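You operate a simulated robot arm through the tools that you are given. There is no shell and no other tool.

You are at the controls of a simulated robot arm. One attempt, no reset.

JOB
Strip the valve at F25: collet and cap onto the round plate.
Fine: press the spring with the jig, collet off, lever up, fork slid clear, spring cap off, both set down upright; the spring stays in, the other valves stay built. Set down upright: what you pick out.

Only the result counts: the job must be done as asked and must still hold three seconds after the hand-in. Knocking over, shifting, dropping, spilling or breaking anything else fails it. A push-on lid holds only when it is set on centred and level and pressed home; a screw cap is set on level and turned clockwise until tight.

ROBOT AND FRAMES
A 7-joint arm with a two-finger parallel gripper, fixed in place. Base frame: the origin is at the foot of the arm, x ahead of it, y to its left, z up; the work surface is at about z = 88. Units: cm, degrees, N and s.
Its first joint turns from -132.0 to 132.0 degrees. Payload 3.91 kg.
The TCP is the grasp point between the finger pads, 3 cm short of the fingertips. In the tool frame z runs along the fingers and y along their closing line. The gripper opens to 11 cm. The fingers are 2 cm wide and 1 cm thick; the gripper's body (4.8 by 11.2 cm) begins 5.5 cm behind the TCP.
Orientation is that of the tool frame in the base frame, as a unit quaternion [x, y, z, w]. With the fingers straight down and closing along the base's y, the tool's x points along the base's -x, its y along +y and its z along -z.

CONTROLS
- The arm moves only by the tool move_arm. Its argument "targets" is a list that holds one entry, the list of rows, each a list of 7 numbers: the shift along the tool's x, y, z in cm, then the turn, a rotation vector about the tool's x, y, z in rad, then the closure, from 0 (fully open) to 1 (shut). In form: [[[tx, ty, tz, rx, ry, rz, claw], ...]]. A call has 1 to 20 rows; each row is the pose to reach, as a shift and turn from the pose commanded when the call began, along the tool's axes at that moment. Rows are played at 5 a second. More than 5 cm and 8.6 degrees between two rows, or a gripper value outside its range, and nothing of the call is played. A pose out of reach is approached as far as the arm can. The call stops where the force on the tool passes 90 N (or 10 N more than at its start, if that is more) or the arm is blocked; 0.2 s more then pass. The fingers move at their own pace (about 10.8 cm/s each) and stop on an object; they squeeze with about 42 N. The grip force told is the motor's: it shows also when the fingers shut on nothing. Time passes only in rows, and 0.2 s behind the last, so rows that repeat a pose let the fingers close. The reply holds the time, the measured pose of the TCP, the force on the tool along the base axes, the opening and the grip force, in the units named above and with some noise, with the torque about the TCP (base axes, N m) and any sound that the robot's microphone picked up, and new pictures: "show" is both (left out), scene, wrist or none.
- Cameras (640 x 400 px; columns grow to the right, rows downward): "scene" is fixed at [40.21, 65.13, 172.66]; the picture's right is [-0.60, 0.80, 0.00], its down [0.68, 0.51, -0.53] and it looks along [-0.42, -0.32, -0.85] (base axes); focal length 214 px, centre (320, 200). "wrist" rides on the gripper at [7.2, 1.7, -10.3] in the tool frame; the picture's right is [-0.23, 0.97, 0.00], its down [-0.76, -0.18, -0.62] and it looks along [-0.61, -0.14, 0.78] (tool axes); focal length 222 px, centre (320, 200). There is no depth. A picture from a camera that has moved, and an enlarged one, comes with that camera's place and axes in the base frame and with its lens.
- inspect(camera, box): a new picture of the part [left, top, right, bottom] of that camera's present view, enlarged. It takes no simulated time.
- sign_off(): hands the job in; it is judged then, once.

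Nothing tells you positions but the pictures and the camera data. Unless the task says otherwise, let go and move clear before handing in.

The tools are called after ">>>" as a command line: name --argument value ..., lists and objects as JSON in quotes. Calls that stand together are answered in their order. move_arm: Moves the arm, as the interface text tells. Its arguments: {"type":"object","properties":{"targets":{"type":"array"},"show":{"type":"string","enum":["both","scene","wrist","none"]}},"required":["targets"]} The other tools are called the same way: inspect (camera, box) takes an enlarged picture of a part of a camera's view; sign_off () hands the job in.

At the start:

```text
time: 0.0
eef_pos: [30.36, 45.75, 148.9]
orientation: [-0.001, 1.0, 0.0, 0.0]
ft_force: [0.0, -0.8, 0.2]
ft_torque: [-0.02, -0.02, 0.02]
gripper_width: 11.01
finger_force: 0.0
```

scene: 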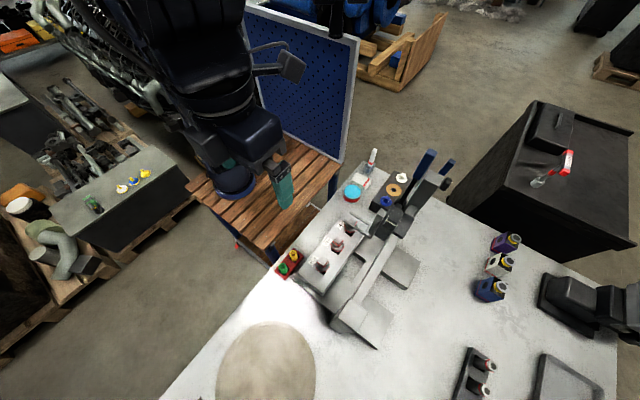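
wrist: 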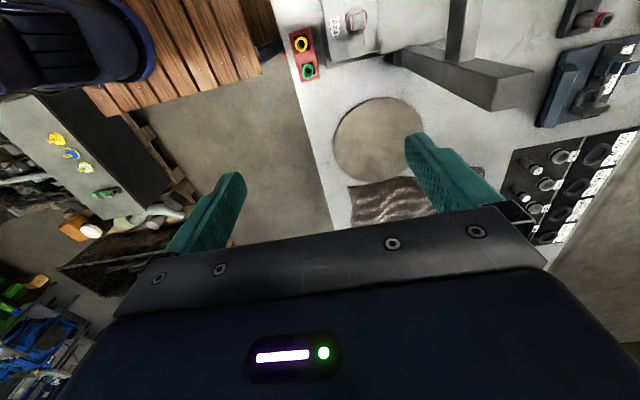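

The scene shows a bench with a jig (long lever, block with valves) and a round beige plate. I'll enlarge the views to identify the parts before moving.

>>> inspect --camera "scene" --box '[260, 140, 460, 265]'

>>> inspect --camera "scene" --box '[260, 210, 420, 310]'

>>> inspect --camera "scene" --box '[180, 250, 420, 400]'

>>> inspect --camera "wrist" --box '[280, 0, 640, 225]'

```text
3.20 times, centred on (360, 202) of scene
camera zoom: at [40.21, 65.13, 172.66], right [-0.6, 0.8, 0.0], down [0.68, 0.51, -0.53], along [-0.42, -0.32, -0.85], focal length 686 px, centre (192, 192)
```

zoom: 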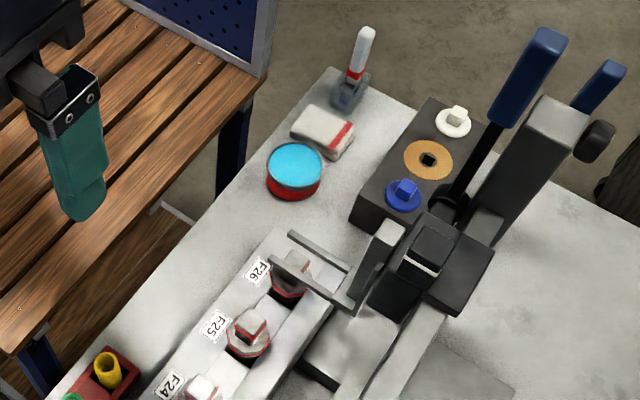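

```text
4.00 times, centred on (340, 260) of scene
camera zoom: at [40.21, 65.13, 172.66], right [-0.6, 0.8, 0.0], down [0.68, 0.51, -0.53], along [-0.42, -0.32, -0.85], focal length 858 px, centre (240, -40)
```

zoom: 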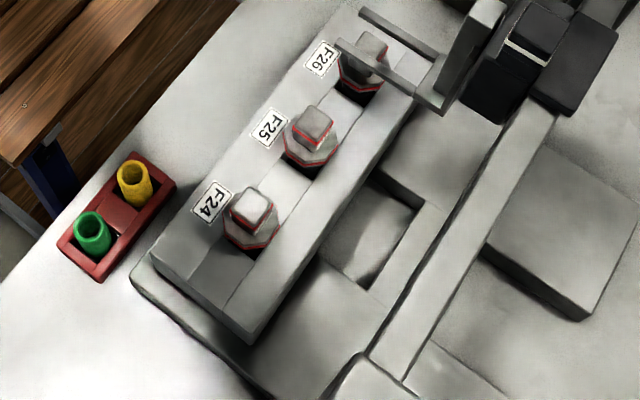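

```text
2.67 times, centred on (300, 325) of scene
camera zoom: at [40.21, 65.13, 172.66], right [-0.6, 0.8, 0.0], down [0.68, 0.51, -0.53], along [-0.42, -0.32, -0.85], focal length 572 px, centre (373, -133)
```

zoom: 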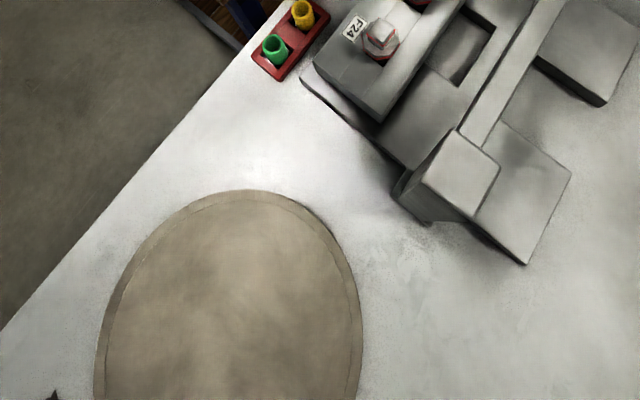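

```text
1.78 times, centred on (460, 112) of wrist
camera zoom: at [23.17, 47.41, 159.34], right [0.23, 0.97, 0.0], down [0.76, -0.18, 0.62], along [0.61, -0.14, -0.78], focal length 395 px, centre (71, 356)
```

zoom: 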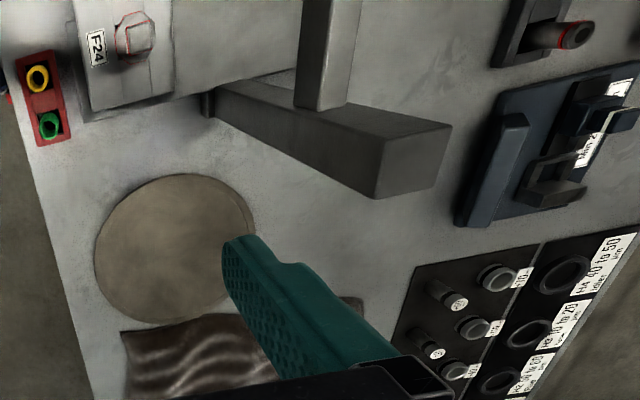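

The jig's carriage and fork sit near F26, with the blue handles up at the far end. The plate is near (57, 56). I'll turn the wrist so its camera looks back over the jig.

>>> move_arm --targets '[[[0, 0, 0, 0, 0, 0.14, 0], [0, 0, 0, 0, 0, 0.28, 0], [0, 0, 0, 0, 0, 0.42, 0], [0, 0, 0, 0, 0, 0.56, 0], [0, 0, 0, 0, 0, 0.7, 0], [0, 0, 0, 0, 0, 0.84, 0], [0, 0, 0, 0, 0, 0.98, 0], [0, 0, 0, 0, 0, 1.12, 0], [0, 0, 0, 0, 0, 1.26, 0], [0, 0, 0, 0, 0, 1.4, 0], [0, 0, 0, 0, 0, 1.54, 0]]]'

```text
time: 2.4
eef_pos: [30.32, 45.88, 148.96]
orientation: [0.697, 0.717, 0.0, -0.001]
ft_force: [-0.3, 0.4, 0.5]
ft_torque: [-0.02, -0.02, 0.0]
gripper_width: 11.0
finger_force: 0.1
camera wrist: at [31.89, 53.04, 159.33], right [0.98, -0.2, 0.0], down [-0.16, -0.77, 0.62], along [-0.12, -0.61, -0.78], focal length 222 px, centre (320, 200)
```

scene: 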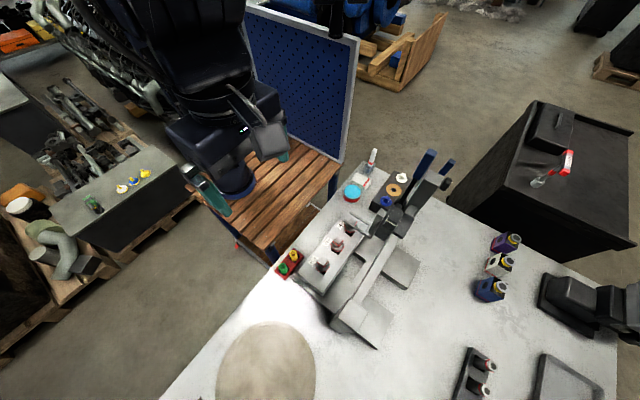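
wrist: 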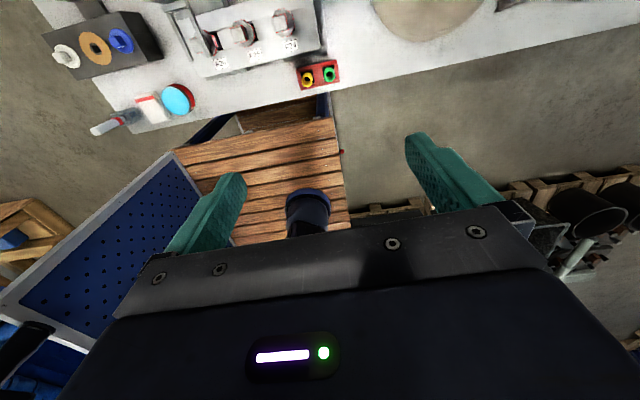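

The wrist now looks toward the base, and the valves with their tags show at the top of the picture. I'll bring the hand over the valve row on the +y side for a closer view.

>>> move_arm --targets '[[[2.94, -1.42, 2.1, 0, 0, 0, 0], [5.88, -2.84, 4.2, 0, 0, 0, 0], [8.82, -4.26, 6.3, 0, 0, 0, 0], [11.76, -5.68, 8.4, 0, 0, 0, 0], [14.7, -7.1, 10.5, 0, 0, 0, 0], [17.64, -8.52, 12.6, 0, 0, 0, 0], [20.58, -9.94, 14.7, 0, 0, 0, 0], [23.52, -11.36, 16.8, 0, 0, 0, 0], [26.46, -12.78, 18.9, 0, 0, 0, 0], [29.4, -14.2, 21, 0, 0, 0, 0]]]'

```text
time: 4.6
eef_pos: [15.29, 74.83, 127.87]
orientation: [0.696, 0.718, 0.0, 0.0]
ft_force: [-0.1, -0.6, 0.8]
ft_torque: [0.06, 0.05, -0.02]
gripper_width: 11.0
finger_force: 0.1
camera wrist: at [16.81, 81.96, 138.39], right [0.98, -0.2, 0.0], down [-0.15, -0.77, 0.62], along [-0.12, -0.61, -0.78], focal length 222 px, centre (320, 200)
```

scene: 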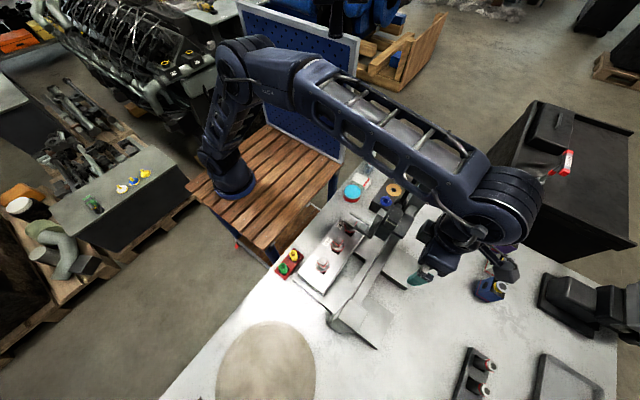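
wrist: 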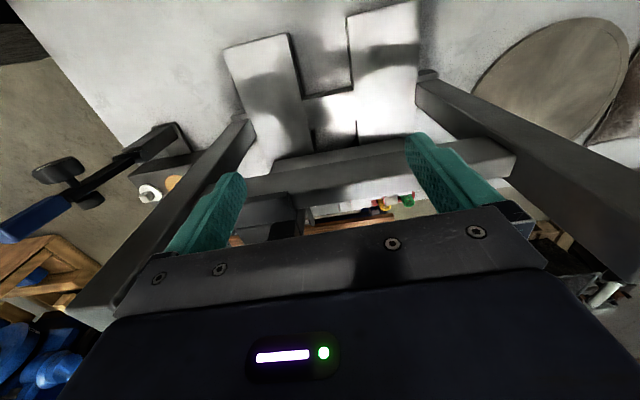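

The jig is a tall gantry: by triangulation the near post top is around (35, 68, 131), with a rail between the posts. I'll enlarge these views before going further.

>>> inspect --camera "wrist" --box '[200, 60, 520, 260]'

>>> inspect --camera "wrist" --box '[0, 100, 240, 250]'

>>> inspect --camera "scene" --box '[300, 150, 460, 250]'

```text
2.00 times, centred on (360, 160) of wrist
camera zoom: at [16.81, 81.96, 138.39], right [0.98, -0.2, 0.0], down [-0.15, -0.77, 0.62], along [-0.12, -0.61, -0.78], focal length 444 px, centre (240, 280)
```

zoom: 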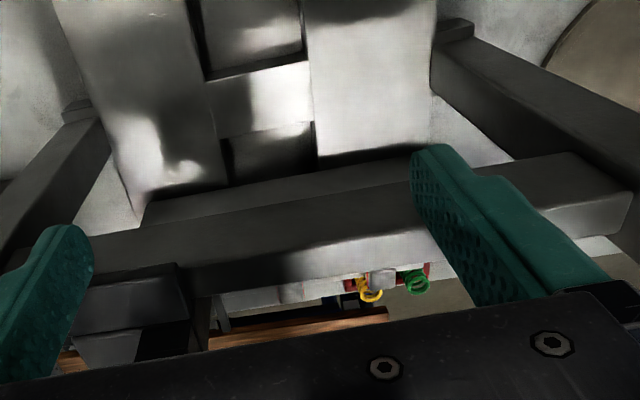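

```text
2.67 times, centred on (120, 175) of wrist
camera zoom: at [16.81, 81.96, 138.39], right [0.98, -0.2, 0.0], down [-0.15, -0.77, 0.62], along [-0.12, -0.61, -0.78], focal length 592 px, centre (853, 267)
```

zoom: 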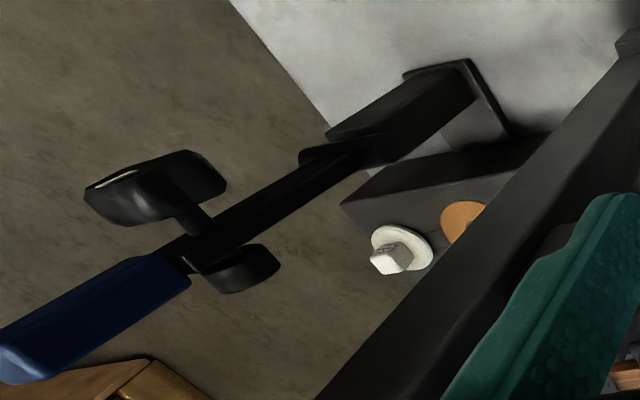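

```text
4.00 times, centred on (380, 200) of scene
camera zoom: at [40.21, 65.13, 172.66], right [-0.6, 0.8, 0.0], down [0.68, 0.51, -0.53], along [-0.42, -0.32, -0.85], focal length 858 px, centre (80, 200)
```

zoom: 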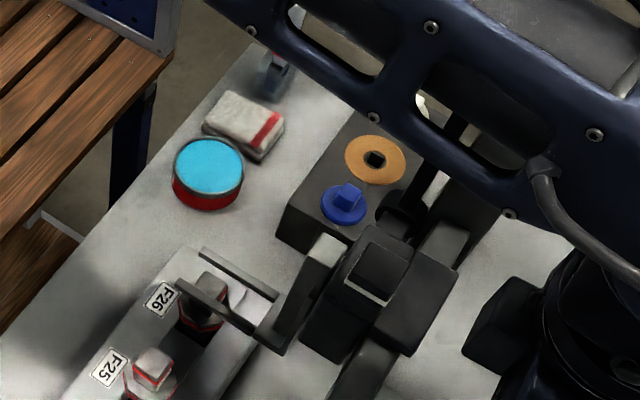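

The rail top is at about z = 118 near y = 68, and the valves' tops are at about z = 107 near y = 54.5. I'll go round to the F24 end and look back along the valve row.

>>> move_arm --targets '[[[0, 0, -4, 0, 0, 0, 0], [0, 0, -8, 0, 0, 0, 0], [0, 0, -12, 0, 0, 0, 0], [-1.5, 2, -14, 0, 0, 0.14, 0], [-3, 4, -14, 0, 0, 0.28, 0], [-4.5, 6, -14, 0, 0, 0.42, 0], [-6, 8, -14, 0, 0, 0.56, 0], [-7.5, 10, -14, 0, 0, 0.7, 0], [-9, 12, -14, 0, 0, 0.84, 0], [-11, 14, -14, 0, 0, 0.98, 0], [-13, 16.5, -14, 0, 0, 1.12, 0], [-15, 19, -14, 0, 0, 1.26, 0], [-17, 21.5, -14, 0, 0, 1.4, 0], [-19.5, 24.2, -12, 0, 0, 1.54, 0]]]'

```text
time: 7.6
eef_pos: [44.13, 42.11, 132.91]
orientation: [0.998, 0.058, 0.015, 0.002]
ft_force: [-0.6, -0.5, 0.6]
ft_torque: [-0.04, -0.02, -0.02]
gripper_width: 10.99
finger_force: 0.1
out of reach, approached as far as the arm can: row 8, 9, 10, 11, 12, 13, 14
camera wrist: at [51.34, 41.16, 143.53], right [-0.11, -0.99, 0.0], down [-0.8, 0.09, 0.6], along [-0.59, 0.07, -0.8], focal length 222 px, centre (320, 200)
```

scene: 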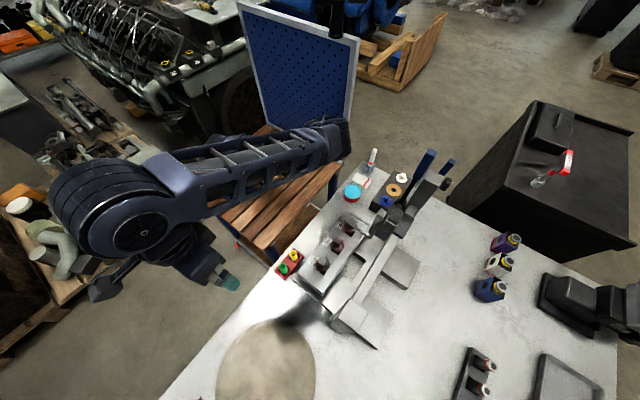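
wrist: 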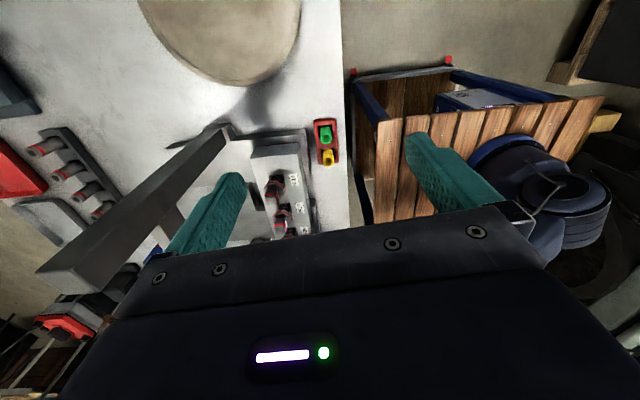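

The arm fell a little short of that pose, but the valves are visible from the F24 end. I'll enlarge this view before correcting.

>>> inspect --camera "wrist" --box '[200, 110, 360, 245]'

>>> inspect --camera "scene" --box '[300, 140, 460, 240]'

>>> inspect --camera "scene" --box '[270, 200, 430, 300]'

```text
2.96 times, centred on (280, 178) of wrist
camera zoom: at [51.34, 41.16, 143.53], right [-0.11, -0.99, 0.0], down [-0.8, 0.09, 0.6], along [-0.59, 0.07, -0.8], focal length 658 px, centre (438, 267)
```

zoom: 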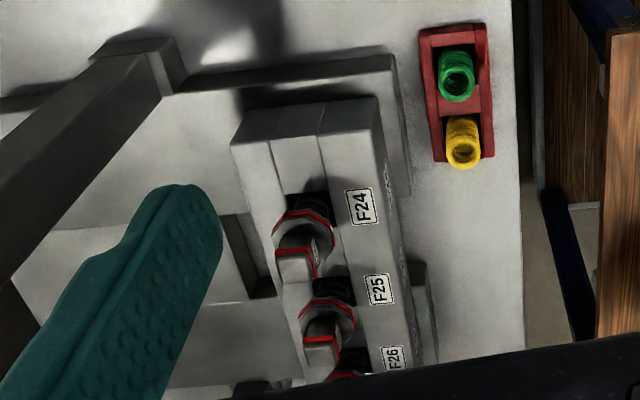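

```text
4.00 times, centred on (380, 190) of scene
camera zoom: at [40.21, 65.13, 172.66], right [-0.6, 0.8, 0.0], down [0.68, 0.51, -0.53], along [-0.42, -0.32, -0.85], focal length 858 px, centre (80, 240)
```

zoom: 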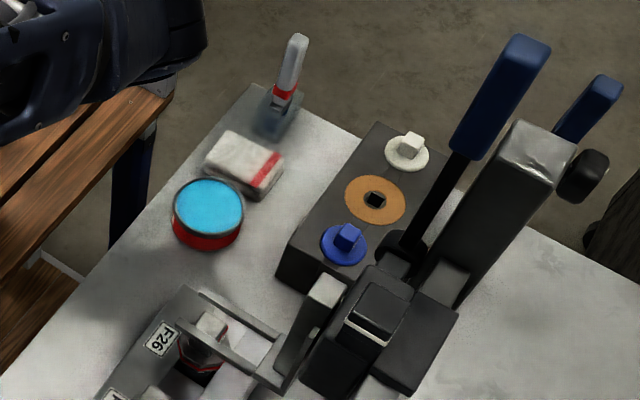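

```text
4.00 times, centred on (350, 250) of scene
camera zoom: at [40.21, 65.13, 172.66], right [-0.6, 0.8, 0.0], down [0.68, 0.51, -0.53], along [-0.42, -0.32, -0.85], focal length 858 px, centre (200, 0)
```

zoom: 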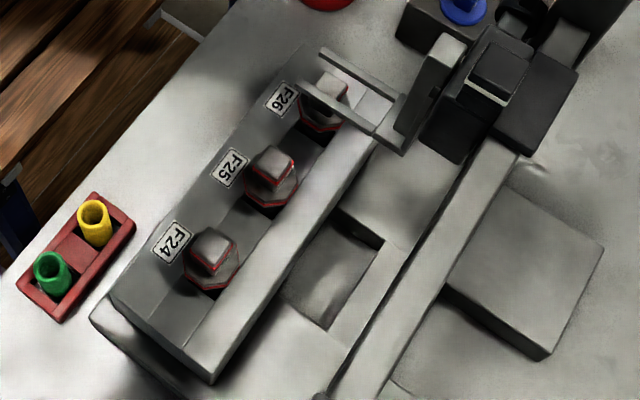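

Each valve is an octagonal spring cap with a square collet on it, and the fork straddles F26 above its cap. I still need the lever and carriage mechanism, so I'll turn the wrist back and view them from the +y side, higher up.

>>> move_arm --targets '[[[0, 0, -1, 0, 0, -0.14, 0], [0, 0, -2, 0, 0, -0.28, 0], [0, 0, -3, 0, 0, -0.42, 0], [0, 0, -4, 0, 0, -0.56, 0], [0, 0, -5, 0, 0, -0.7, 0], [0, 0, -6, 0, 0, -0.84, 0], [0, 0, -7, 0, 0, -0.98, 0], [0, 0, -8, 0, 0, -1.12, 0], [0, 0, -9, 0, 0, -1.26, 0], [0, 0, -10, 0, 0, -1.4, 0], [0, 0, -10, 0, 0, -1.54, 0]]]'

```text
time: 10.0
eef_pos: [43.97, 41.89, 142.81]
orientation: [0.674, 0.738, 0.009, 0.013]
ft_force: [0.1, 0.4, -0.3]
ft_torque: [-0.02, -0.04, -0.04]
gripper_width: 11.01
finger_force: 0.0
camera wrist: at [44.81, 49.38, 153.24], right [0.99, -0.14, 0.03], down [-0.13, -0.77, 0.62], along [-0.06, -0.62, -0.78], focal length 222 px, centre (320, 200)
```

scene: 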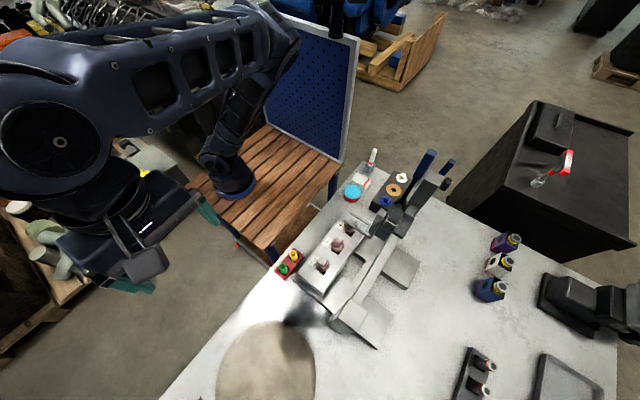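
wrist: 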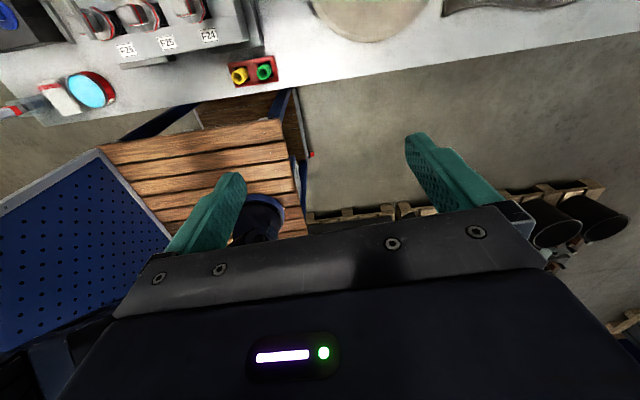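

The camera and gripper are back facing the base. I'll move high over the jig to the +y side near the carriage.

>>> move_arm --targets '[[[0, 0, -4, 0, 0, 0, 0], [0, 0, -8, 0, 0, 0, 0], [0, 0, -12, 0, 0, 0, 0], [3.3, -3.3, -13, 0, 0, 0, 0], [6.6, -6.6, -13, 0, 0, 0, 0], [9.9, -9.9, -13, 0, 0, 0, 0], [13.2, -13.2, -13, 0, 0, 0, 0], [16.5, -16.5, -13, 0, 0, 0, 0], [19.8, -19.8, -13, 0, 0, 0, 0], [23.1, -23.1, -13, 0, 0, 0, 0], [26.4, -26.4, -13, 0, 0, 0, 0], [29.7, -29.7, -13, 0, 0, 0, 0], [33, -33, -13, 0, 0, 0, 0], [36.3, -35.5, -13, 0, 0, 0, 0], [39.5, -36.5, -13, 0, 0, 0, 0]]]'

```text
time: 13.2
eef_pos: [6.2, 71.39, 149.31]
orientation: [0.675, 0.737, 0.012, 0.01]
ft_force: [0.0, -0.4, -1.1]
ft_torque: [0.02, -0.01, 0.01]
gripper_width: 10.98
finger_force: 0.1
out of reach, approached as far as the arm can: row 12, 13, 14, 15
camera wrist: at [7.0, 78.76, 159.82], right [0.99, -0.14, 0.03], down [-0.13, -0.78, 0.62], along [-0.06, -0.62, -0.79], focal length 222 px, centre (320, 200)
```

scene: 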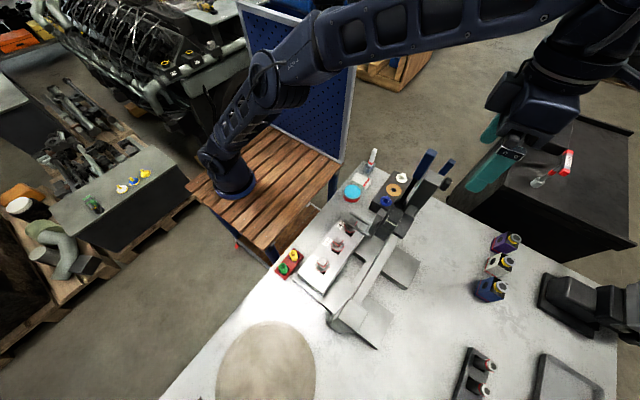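
wrist: 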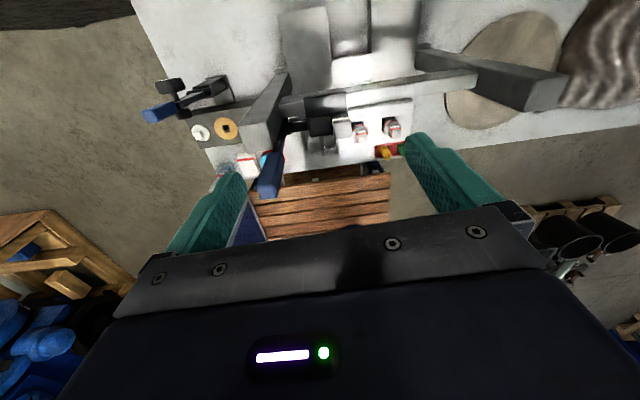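

Both posts, the rail, the carriage and two separate blue-gripped levers are now in view. I'll enlarge this view.

>>> inspect --camera "wrist" --box '[220, 60, 420, 200]'

>>> inspect --camera "wrist" --box '[120, 60, 320, 200]'

```text
2.86 times, centred on (320, 130) of wrist
camera zoom: at [7.0, 78.76, 159.82], right [0.99, -0.14, 0.03], down [-0.13, -0.78, 0.62], along [-0.06, -0.62, -0.79], focal length 635 px, centre (320, 400)
```

zoom: 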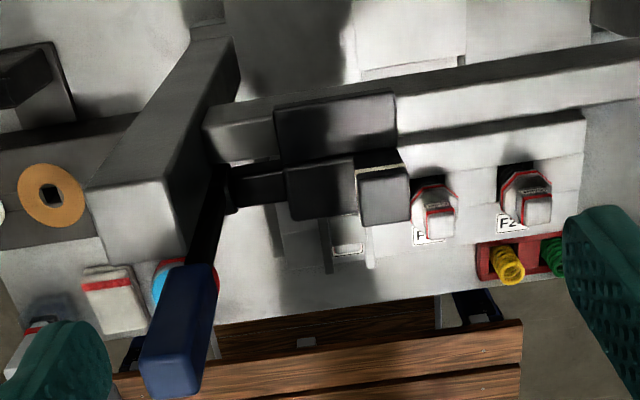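

```text
2.86 times, centred on (220, 130) of wrist
camera zoom: at [7.0, 78.76, 159.82], right [0.99, -0.14, 0.03], down [-0.13, -0.78, 0.62], along [-0.06, -0.62, -0.79], focal length 635 px, centre (606, 400)
```

zoom: 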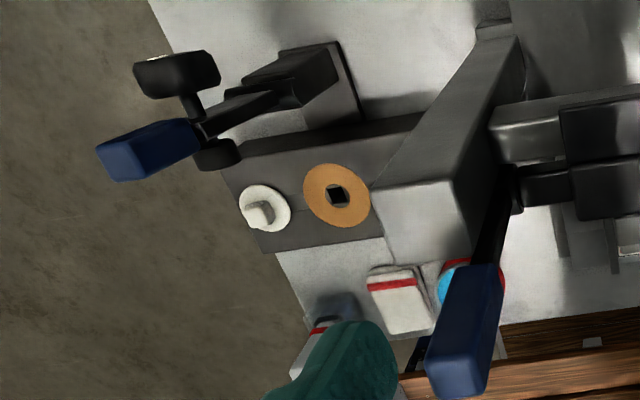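

Lever A hangs on the carriage: its hub is near (3, 65, 124), the tip is near (1.6, 65, 141), and it swings about x. I'll go lower on the +y side with a tilt for a closer look at the mechanism.

>>> move_arm --targets '[[[4, 1, 2, 0, 0, 0, 0], [8, 1.5, 5, 0, -0.07, 0.02, 0], [11.5, 2, 8, 0, -0.14, 0.04, 0], [12, 2.5, 11.5, 0, -0.21, 0.06, 0], [12, 2.8, 15, 0, -0.28, 0.08, 0], [12, 2.8, 18, 0, -0.35, 0.085, 0], [12, 2.8, 19.3, 0, -0.42, 0.087, 0]]]'

```text
refused: row 2 steps farther than a row can; nothing moved
```

>>> move_arm --targets '[[[4, 1, 2, 0, 0, 0, 0], [7.5, 1.5, 4.5, 0, -0.07, 0.02, 0], [10.5, 2, 7.5, 0, -0.14, 0.04, 0], [12, 2.5, 11, 0, -0.21, 0.06, 0], [12, 2.8, 14.5, 0, -0.28, 0.08, 0], [12, 2.8, 17.5, 0, -0.35, 0.085, 0], [12, 2.8, 19.3, 0, -0.42, 0.087, 0]]]'

```text
time: 14.8
eef_pos: [9.39, 76.14, 125.46]
orientation: [0.694, 0.693, -0.119, 0.152]
ft_force: [-0.5, -0.4, -0.4]
ft_torque: [-0.02, -0.02, -0.01]
gripper_width: 11.01
finger_force: 0.0
out of reach, approached as far as the arm can: row 1, 2, 3, 4, 5, 6, 7
camera wrist: at [10.82, 86.89, 132.5], right [0.97, -0.2, 0.13], down [-0.21, -0.47, 0.86], along [-0.11, -0.86, -0.5], focal length 222 px, centre (320, 200)
```

scene: 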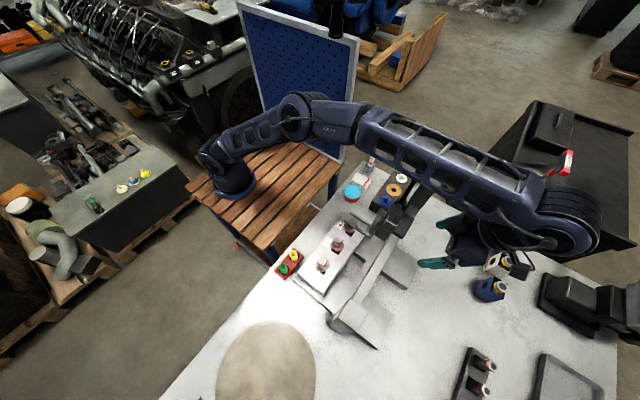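
wrist: 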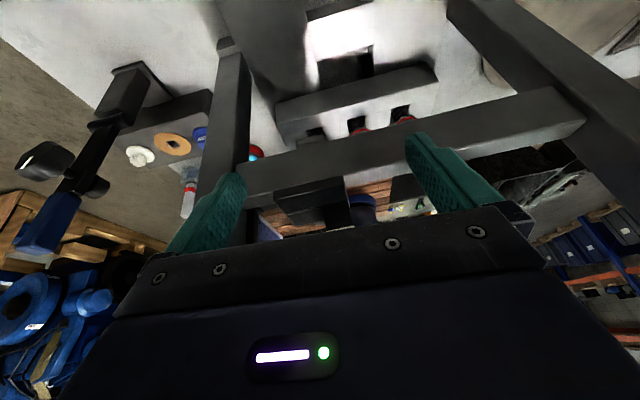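

>>> inspect --camera "wrist" --box '[200, 70, 440, 240]'

>>> inspect --camera "wrist" --box '[0, 50, 240, 260]'

```text
2.35 times, centred on (320, 155) of wrist
camera zoom: at [10.82, 86.89, 132.5], right [0.97, -0.2, 0.13], down [-0.21, -0.47, 0.86], along [-0.11, -0.86, -0.5], focal length 523 px, centre (320, 306)
```

zoom: 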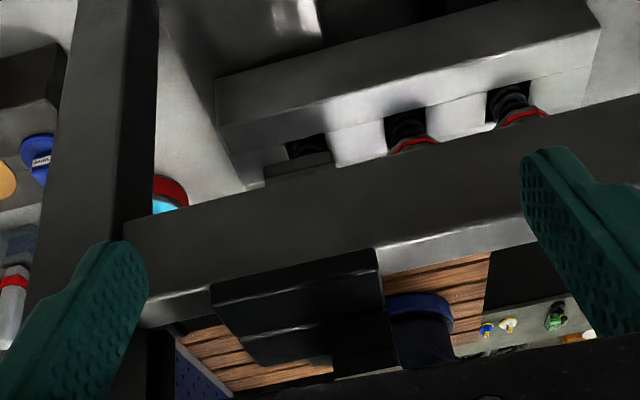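

```text
1.90 times, centred on (120, 155) of wrist
camera zoom: at [10.82, 86.89, 132.5], right [0.97, -0.2, 0.13], down [-0.21, -0.47, 0.86], along [-0.11, -0.86, -0.5], focal length 423 px, centre (701, 286)
```

zoom: 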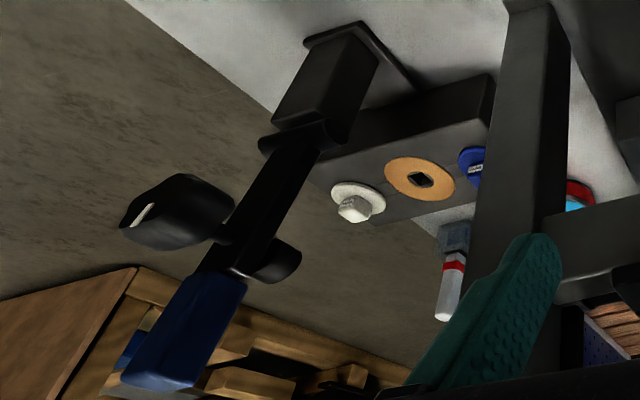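

The carriage rides on top of the rail, and lever B stands on its own block beyond the left post. I'll rise, straighten up and turn back, then look from the -x side above F26.

>>> move_arm --targets '[[[-1.8, 0.22, -4.43, 0, 0.06, 0, 0], [-3.6, 0.44, -8.86, 0, 0.13, 0, 0], [-5.4, 0.66, -13.3, 0, 0.19, 0, 0], [-7.2, 0.88, -17.7, 0, 0.26, 0, 0], [-9, 1.1, -22.1, 0, 0.32, 0, 0], [-10.5, 1.3, -25.5, 0, 0.386, 0, 0]]]' --show "wrist"

```text
time: 16.2
eef_pos: [8.32, 72.26, 146.36]
orientation: [0.706, 0.708, 0.0, 0.034]
ft_force: [1.6, 0.8, 0.8]
ft_torque: [0.0, 0.2, -0.03]
gripper_width: 10.98
finger_force: 0.1
out of reach, approached as far as the arm can: row 1, 2, 3, 4, 5, 6
camera wrist: at [9.59, 79.85, 156.53], right [0.97, -0.22, 0.06], down [-0.21, -0.73, 0.65], along [-0.1, -0.64, -0.76], focal length 222 px, centre (320, 200)
```

wrist: 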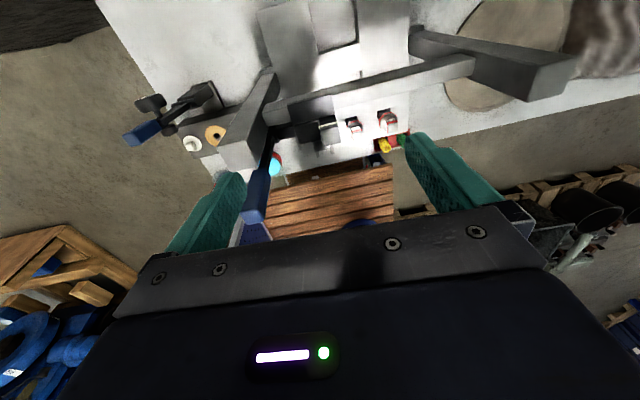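

>>> move_arm --targets '[[[-2.5, 1, -3, 0, 0, 0, 0], [-5, 3, -6, 0, 0, 0, 0], [-7, 5, -8, 0, 0, -0.13, 0], [-9, 6, -9, 0, 0, -0.26, 0], [-11, 6, -9, 0, 0, -0.39, 0], [-13, 6, -9, 0, 0, -0.52, 0], [-15, 5, -9, 0, 0, -0.65, 0], [-17, 4, -9, 0, 0, -0.78, 0], [-18, 3, -9, 0, 0, -0.91, 0], [-19, 2, -9, 0, 0, -1.04, 0], [-20, 1, -8, 0, 0, -1.17, 0], [-20, 0, -7, 0, 0, -1.3, 0], [-20, -1, -5, 0, 0, -1.43, 0], [-20, -2, -3, 0, 0, -1.56, 0]]]'

```text
time: 19.2
eef_pos: [6.13, 52.34, 149.75]
orientation: [0.003, 1.0, -0.018, 0.024]
ft_force: [0.3, 0.8, -0.9]
ft_torque: [0.0, 0.01, -0.01]
gripper_width: 11.0
finger_force: 0.1
out of reach, approached as far as the arm can: row 2, 3, 4
camera wrist: at [-1.57, 54.36, 159.75], right [0.23, 0.97, -0.02], down [0.73, -0.16, 0.67], along [0.64, -0.17, -0.75], focal length 222 px, centre (320, 200)
```

scene: 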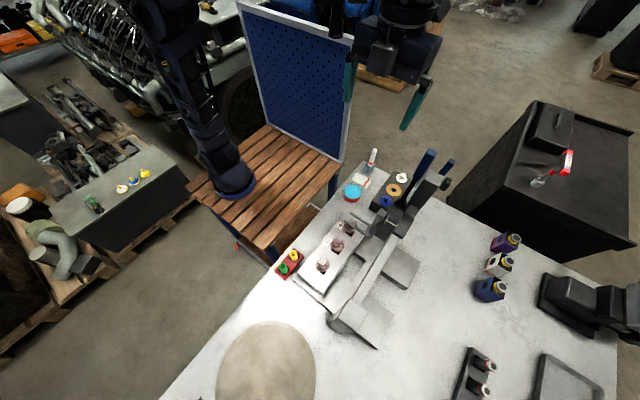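
wrist: 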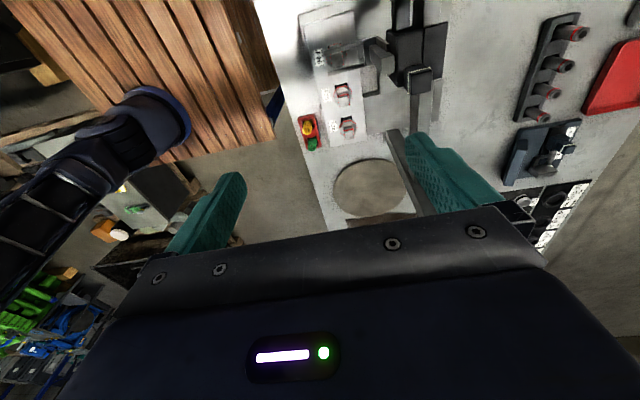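

>>> inspect --camera "wrist" --box '[290, 0, 470, 150]'

>>> inspect --camera "wrist" --box '[300, 0, 400, 75]'

>>> inspect --camera "scene" --box '[330, 140, 470, 240]'

```text
2.67 times, centred on (380, 75) of wrist
camera zoom: at [-1.57, 54.36, 159.75], right [0.23, 0.97, -0.02], down [0.73, -0.16, 0.67], along [0.64, -0.17, -0.75], focal length 592 px, centre (160, 533)
```

zoom: 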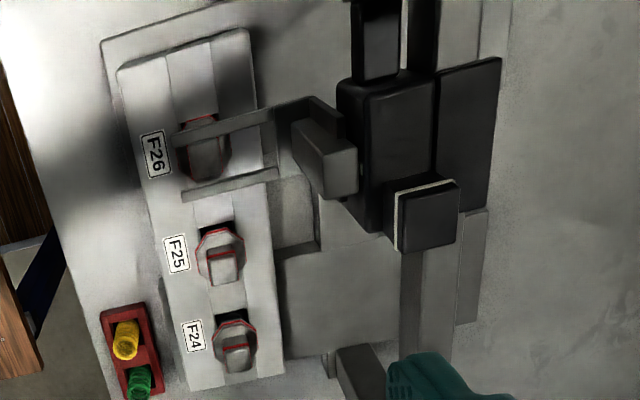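

```text
5.33 times, centred on (350, 38) of wrist
camera zoom: at [-1.57, 54.36, 159.75], right [0.23, 0.97, -0.02], down [0.73, -0.16, 0.67], along [0.64, -0.17, -0.75], focal length 1185 px, centre (160, 1067)
```

zoom: 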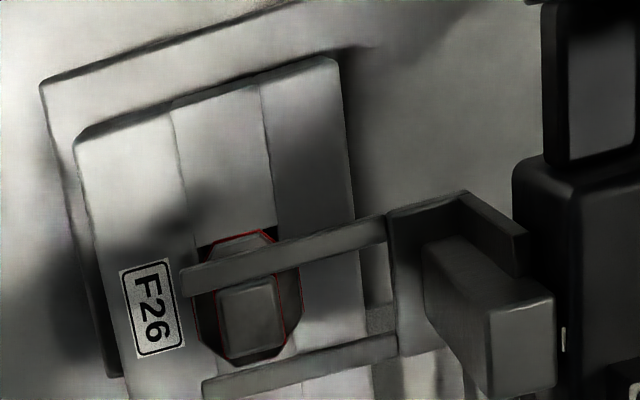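

```text
4.00 times, centred on (400, 190) of scene
camera zoom: at [40.21, 65.13, 172.66], right [-0.6, 0.8, 0.0], down [0.68, 0.51, -0.53], along [-0.42, -0.32, -0.85], focal length 858 px, centre (0, 240)
```

zoom: 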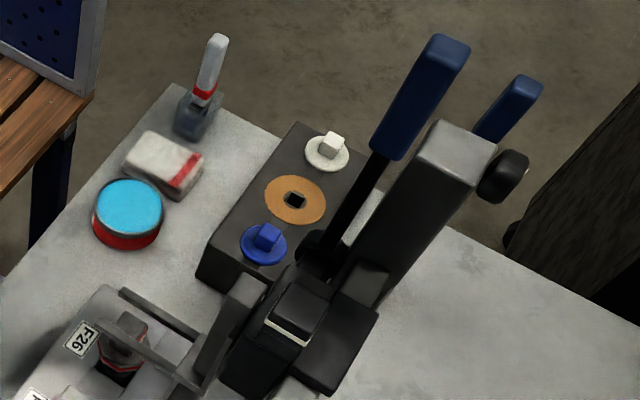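

From here the mechanism is clear: two fork prongs straddle F26's collet on a ram, and the black carriage sits on the rail with the lever on its -x side. I'll turn the hand so the camera looks toward +y from the valve side, for a closer view.

>>> move_arm --targets '[[[0, 0, 1, 0, 0, -0.13, 0], [0, 0, 2, 0, 0, -0.26, 0], [0, 0, 3, 0, 0, -0.39, 0], [0, 0, 4, 0, 0, -0.52, 0], [0, 0, 5, 0, 0, -0.65, 0], [0, 0, 6, 0, 0, -0.78, 0], [0, 0, 7, 0, 0, -0.91, 0], [0, 0, 8, 0, 0, -1.04, 0], [0, 0, 9, 0, 0, -1.17, 0], [0, 0, 10, 0, 0, -1.3, 0], [0, 0, 10, 0, 0, -1.43, 0], [0, 0, 10, 0, 0, -1.56, 0]]]'

```text
time: 21.8
eef_pos: [6.5, 51.89, 139.81]
orientation: [-0.701, 0.713, -0.029, 0.005]
ft_force: [0.3, -0.6, -0.2]
ft_torque: [0.0, -0.02, -0.03]
gripper_width: 10.99
finger_force: 0.1
camera wrist: at [4.32, 45.07, 150.4], right [-0.97, 0.24, -0.06], down [0.16, 0.78, 0.6], along [0.19, 0.58, -0.79], focal length 222 px, centre (320, 200)
```

scene: 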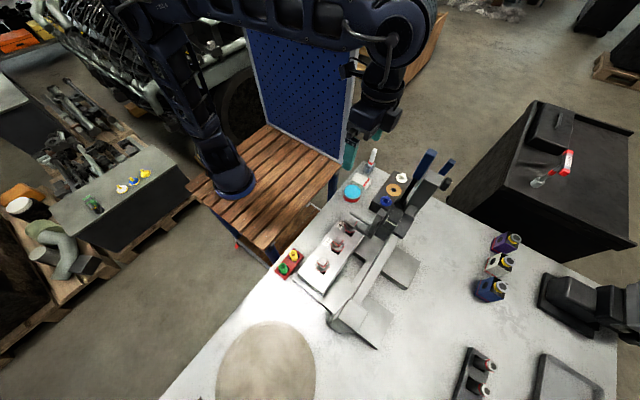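
wrist: 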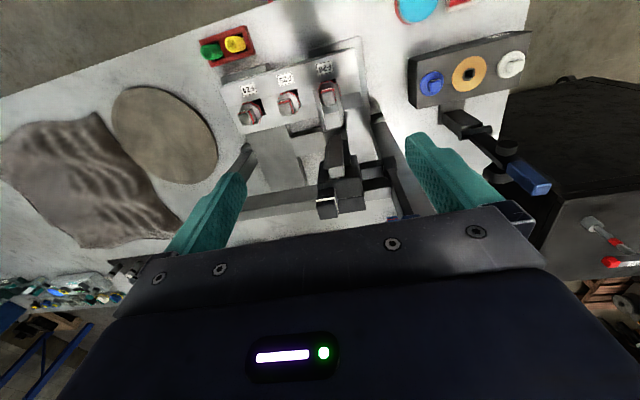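

>>> inspect --camera "wrist" --box '[220, 50, 420, 220]'

>>> inspect --camera "wrist" --box '[280, 60, 400, 160]'

>>> inspect --camera "wrist" --box '[400, 20, 560, 220]'

```text
2.35 times, centred on (320, 135) of wrist
camera zoom: at [4.32, 45.07, 150.4], right [-0.97, 0.24, -0.06], down [0.16, 0.78, 0.6], along [0.19, 0.58, -0.79], focal length 523 px, centre (320, 353)
```

zoom: 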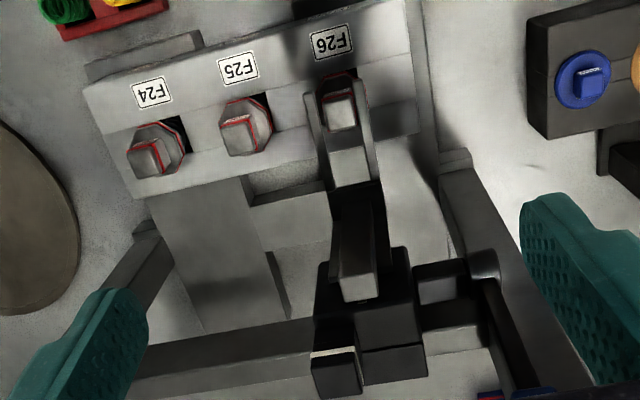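

```text
4.00 times, centred on (340, 110) of wrist
camera zoom: at [4.32, 45.07, 150.4], right [-0.97, 0.24, -0.06], down [0.16, 0.78, 0.6], along [0.19, 0.58, -0.79], focal length 888 px, centre (240, 560)
```

zoom: 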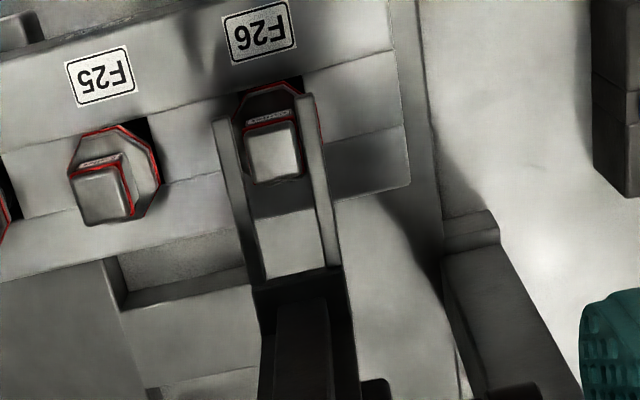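

```text
2.00 times, centred on (480, 120) of wrist
camera zoom: at [4.32, 45.07, 150.4], right [-0.97, 0.24, -0.06], down [0.16, 0.78, 0.6], along [0.19, 0.58, -0.79], focal length 444 px, centre (0, 360)
```

zoom: 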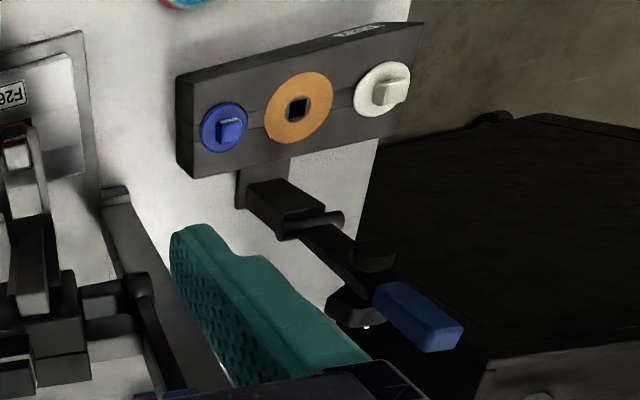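

The prongs hold F26's collet centred between them, and the lever stands upright beside the carriage. I'll bring the open hand high over the lever's blue grip to measure it.

>>> move_arm --targets '[[[0.11, -0.16, -3.4, -0.016, -0.011, -0.006, 0], [0.23, -0.33, -6.8, -0.033, -0.022, -0.012, 0], [0.34, -0.49, -10.2, -0.049, -0.033, -0.018, 0], [-2.9, 0.8, -10.4, -0.049, -0.033, -0.018, 0], [-6.2, 2.1, -10.55, -0.049, -0.033, -0.018, 0], [-9.4, 3.3, -10.7, -0.049, -0.033, -0.018, 0], [-12.67, 4.61, -10.88, -0.049, -0.033, -0.018, 0]]]'

```text
time: 23.4
eef_pos: [1.66, 65.07, 150.14]
orientation: [-0.706, 0.708, -0.001, 0.0]
ft_force: [0.5, -0.6, 1.3]
ft_torque: [0.07, 0.03, 0.02]
gripper_width: 11.01
finger_force: 0.1
camera wrist: at [0.04, 57.83, 160.57], right [-0.97, 0.23, 0.0], down [0.18, 0.76, 0.62], along [0.14, 0.61, -0.78], focal length 222 px, centre (320, 200)
```

scene: 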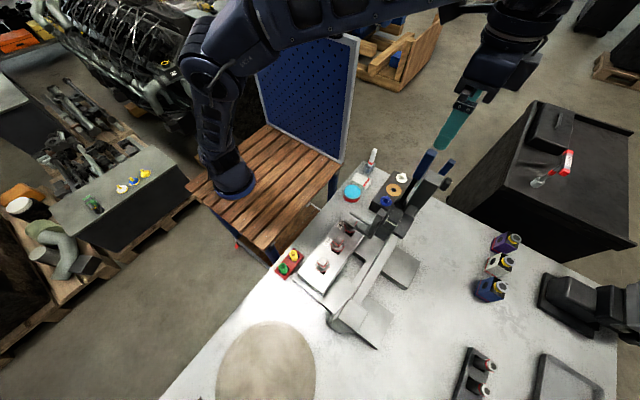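
wrist: 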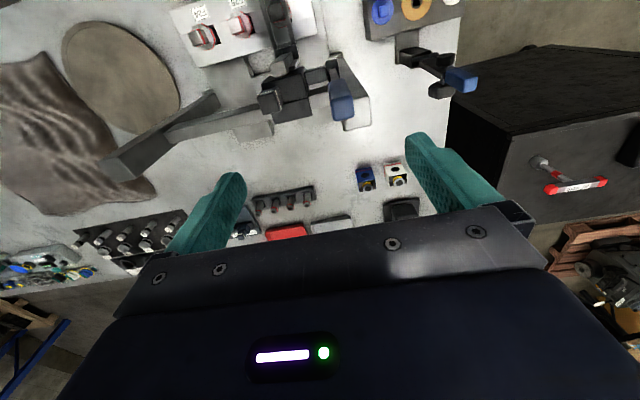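

>>> inspect --camera "wrist" --box '[230, 0, 390, 150]'

>>> inspect --camera "scene" --box '[360, 90, 520, 250]'

```text
2.67 times, centred on (310, 75) of wrist
camera zoom: at [0.04, 57.83, 160.57], right [-0.97, 0.23, 0.0], down [0.18, 0.76, 0.62], along [0.14, 0.61, -0.78], focal length 592 px, centre (347, 533)
```

zoom: 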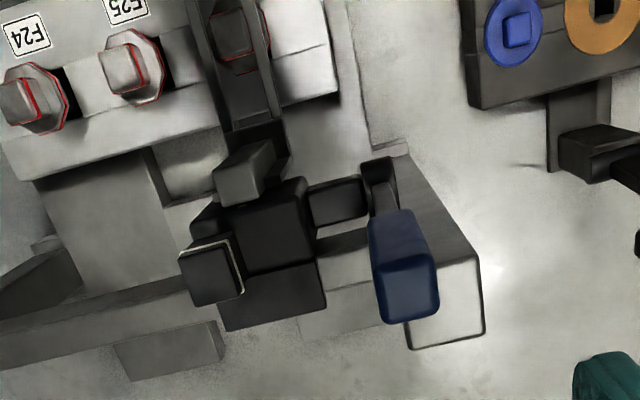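

```text
2.50 times, centred on (440, 170) of scene
camera zoom: at [40.21, 65.13, 172.66], right [-0.6, 0.8, 0.0], down [0.68, 0.51, -0.53], along [-0.42, -0.32, -0.85], focal length 536 px, centre (20, 275)
```

zoom: 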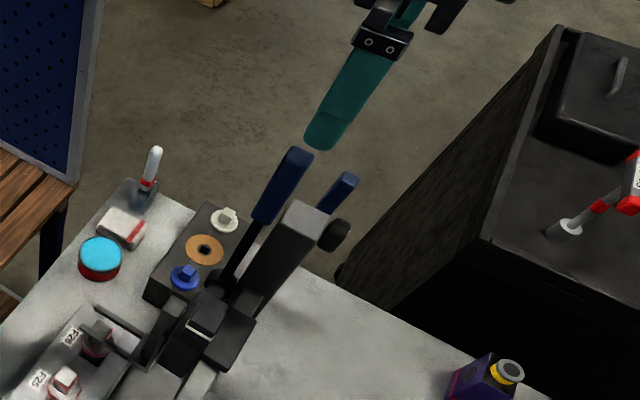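

From above, the lever's hub is near (-0.85, 63.7, 119) and its tip near (-0.7, 64.5, 138.5), just in front of the post. So it should swing toward -y, over the valves. I'll centre the open fingers over the grip and check.

>>> move_arm --targets '[[[0.3, 1.2, 1.5, 0, 0, 0, 0], [0.65, 2.4, 4, 0, 0, 0, 0]]]' --show "wrist"

>>> inspect --camera "wrist" --box '[240, 30, 400, 150]'

```text
time: 24.0
eef_pos: [-0.73, 64.42, 146.11]
orientation: [-0.707, 0.708, -0.001, 0.0]
ft_force: [-0.7, 0.6, -0.6]
ft_torque: [0.04, 0.03, 0.06]
gripper_width: 11.01
finger_force: 0.0
camera wrist: at [-2.35, 57.21, 156.51], right [-0.97, 0.23, 0.0], down [0.18, 0.76, 0.62], along [0.14, 0.61, -0.78], focal length 222 px, centre (320, 200)
```

wrist: 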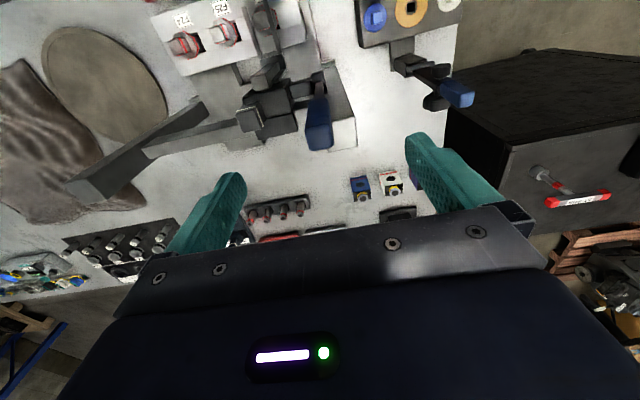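

```text
3.33 times, centred on (320, 90) of wrist
camera zoom: at [-2.35, 57.21, 156.51], right [-0.97, 0.23, 0.0], down [0.18, 0.76, 0.62], along [0.14, 0.61, -0.78], focal length 740 px, centre (320, 567)
```

zoom: 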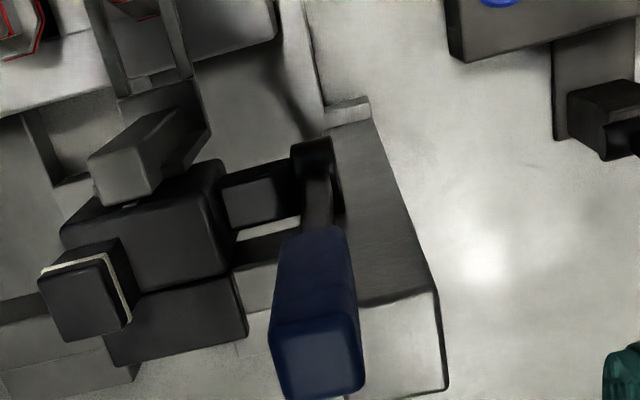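

The lever grip is centred on the tool axis, with its top at z ≈ 138.5 and about 2.3 cm wide. I'll lower over it and close gently.

>>> move_arm --targets '[[[0, 0, 3.5, 0, 0, 0, 0], [0, 0, 7, 0, 0, 0, 0], [0, 0, 10.4, 0, 0, 0, 0], [0, 0, 10.4, 0, 0, 0, 1], [0, 0, 10.4, 0, 0, 0, 1], [0, 0, 10.4, 0, 0, 0, 1], [0, 0, 10.4, 0, 0, 0, 1]]]'

```text
time: 25.6
eef_pos: [-0.68, 64.32, 135.73]
orientation: [-0.707, 0.707, -0.001, 0.0]
ft_force: [1.0, -1.4, -4.1]
ft_torque: [0.36, -0.05, 0.15]
gripper_width: 2.21
finger_force: 44.9
camera wrist: at [-2.32, 57.13, 146.12], right [-0.97, 0.23, 0.0], down [0.18, 0.76, 0.62], along [0.14, 0.6, -0.78], focal length 222 px, centre (320, 200)
```

scene: 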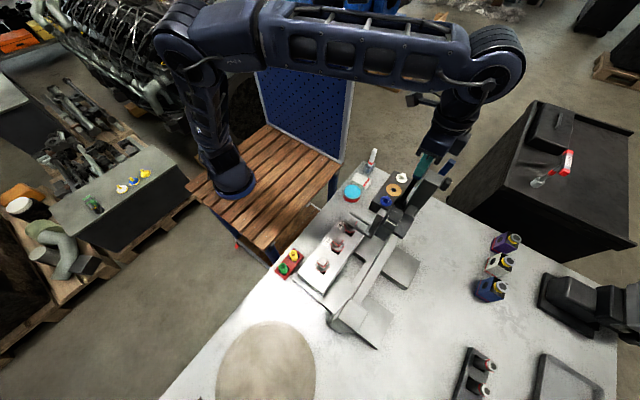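
wrist: 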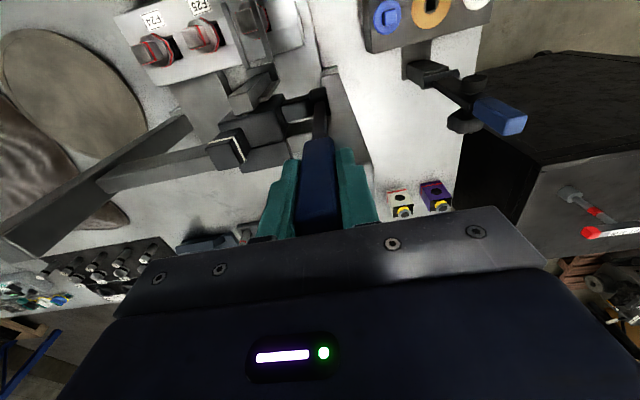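

The lever is gripped (2.2 cm). I'll test-slide the carriage a short way in +x and watch the force.

>>> move_arm --targets '[[[0, -0.3, 0, 0, 0, 0, 1], [0, -0.6, 0, 0, 0, 0, 1], [0, -1.0, 0, 0, 0, 0, 1], [0, -1.0, 0, 0, 0, 0, 1]]]'

>>> inspect --camera "wrist" --box '[120, 0, 360, 160]'

```text
time: 26.6
eef_pos: [0.27, 64.37, 135.69]
orientation: [-0.706, 0.708, -0.001, -0.001]
ft_force: [-2.1, -3.1, 7.3]
ft_torque: [-0.53, -0.02, 0.37]
gripper_width: 2.2
finger_force: 44.9
camera wrist: at [-1.32, 57.12, 146.11], right [-0.97, 0.23, 0.0], down [0.18, 0.76, 0.62], along [0.14, 0.61, -0.78], focal length 222 px, centre (320, 200)
```

scene: 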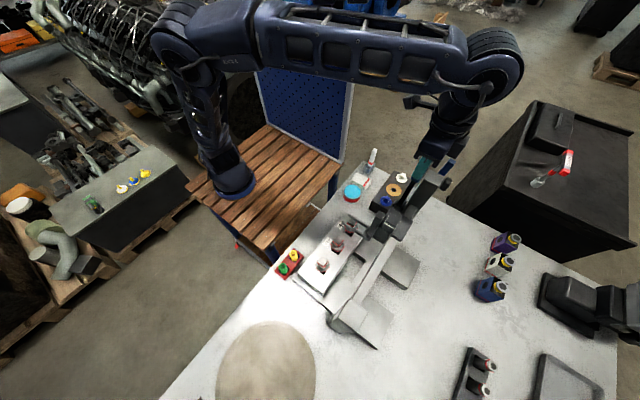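
wrist: 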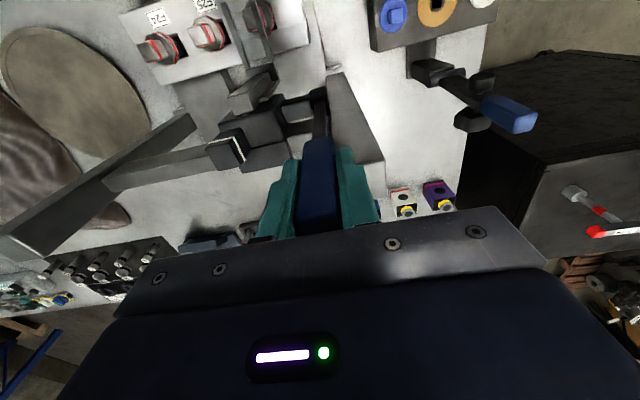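

```text
2.50 times, centred on (240, 80) of wrist
camera zoom: at [-1.32, 57.12, 146.11], right [-0.97, 0.23, 0.0], down [0.18, 0.76, 0.62], along [0.14, 0.61, -0.78], focal length 555 px, centre (520, 500)
```

zoom: 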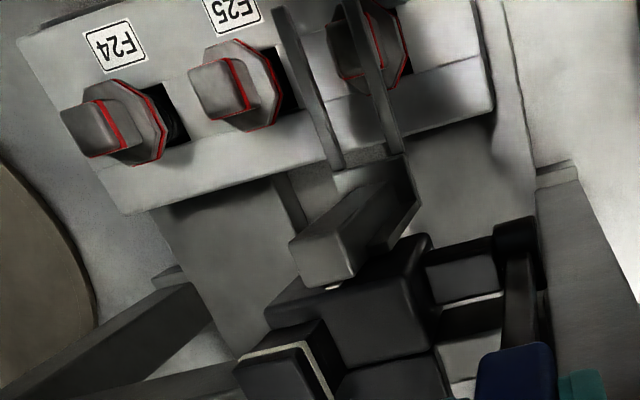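

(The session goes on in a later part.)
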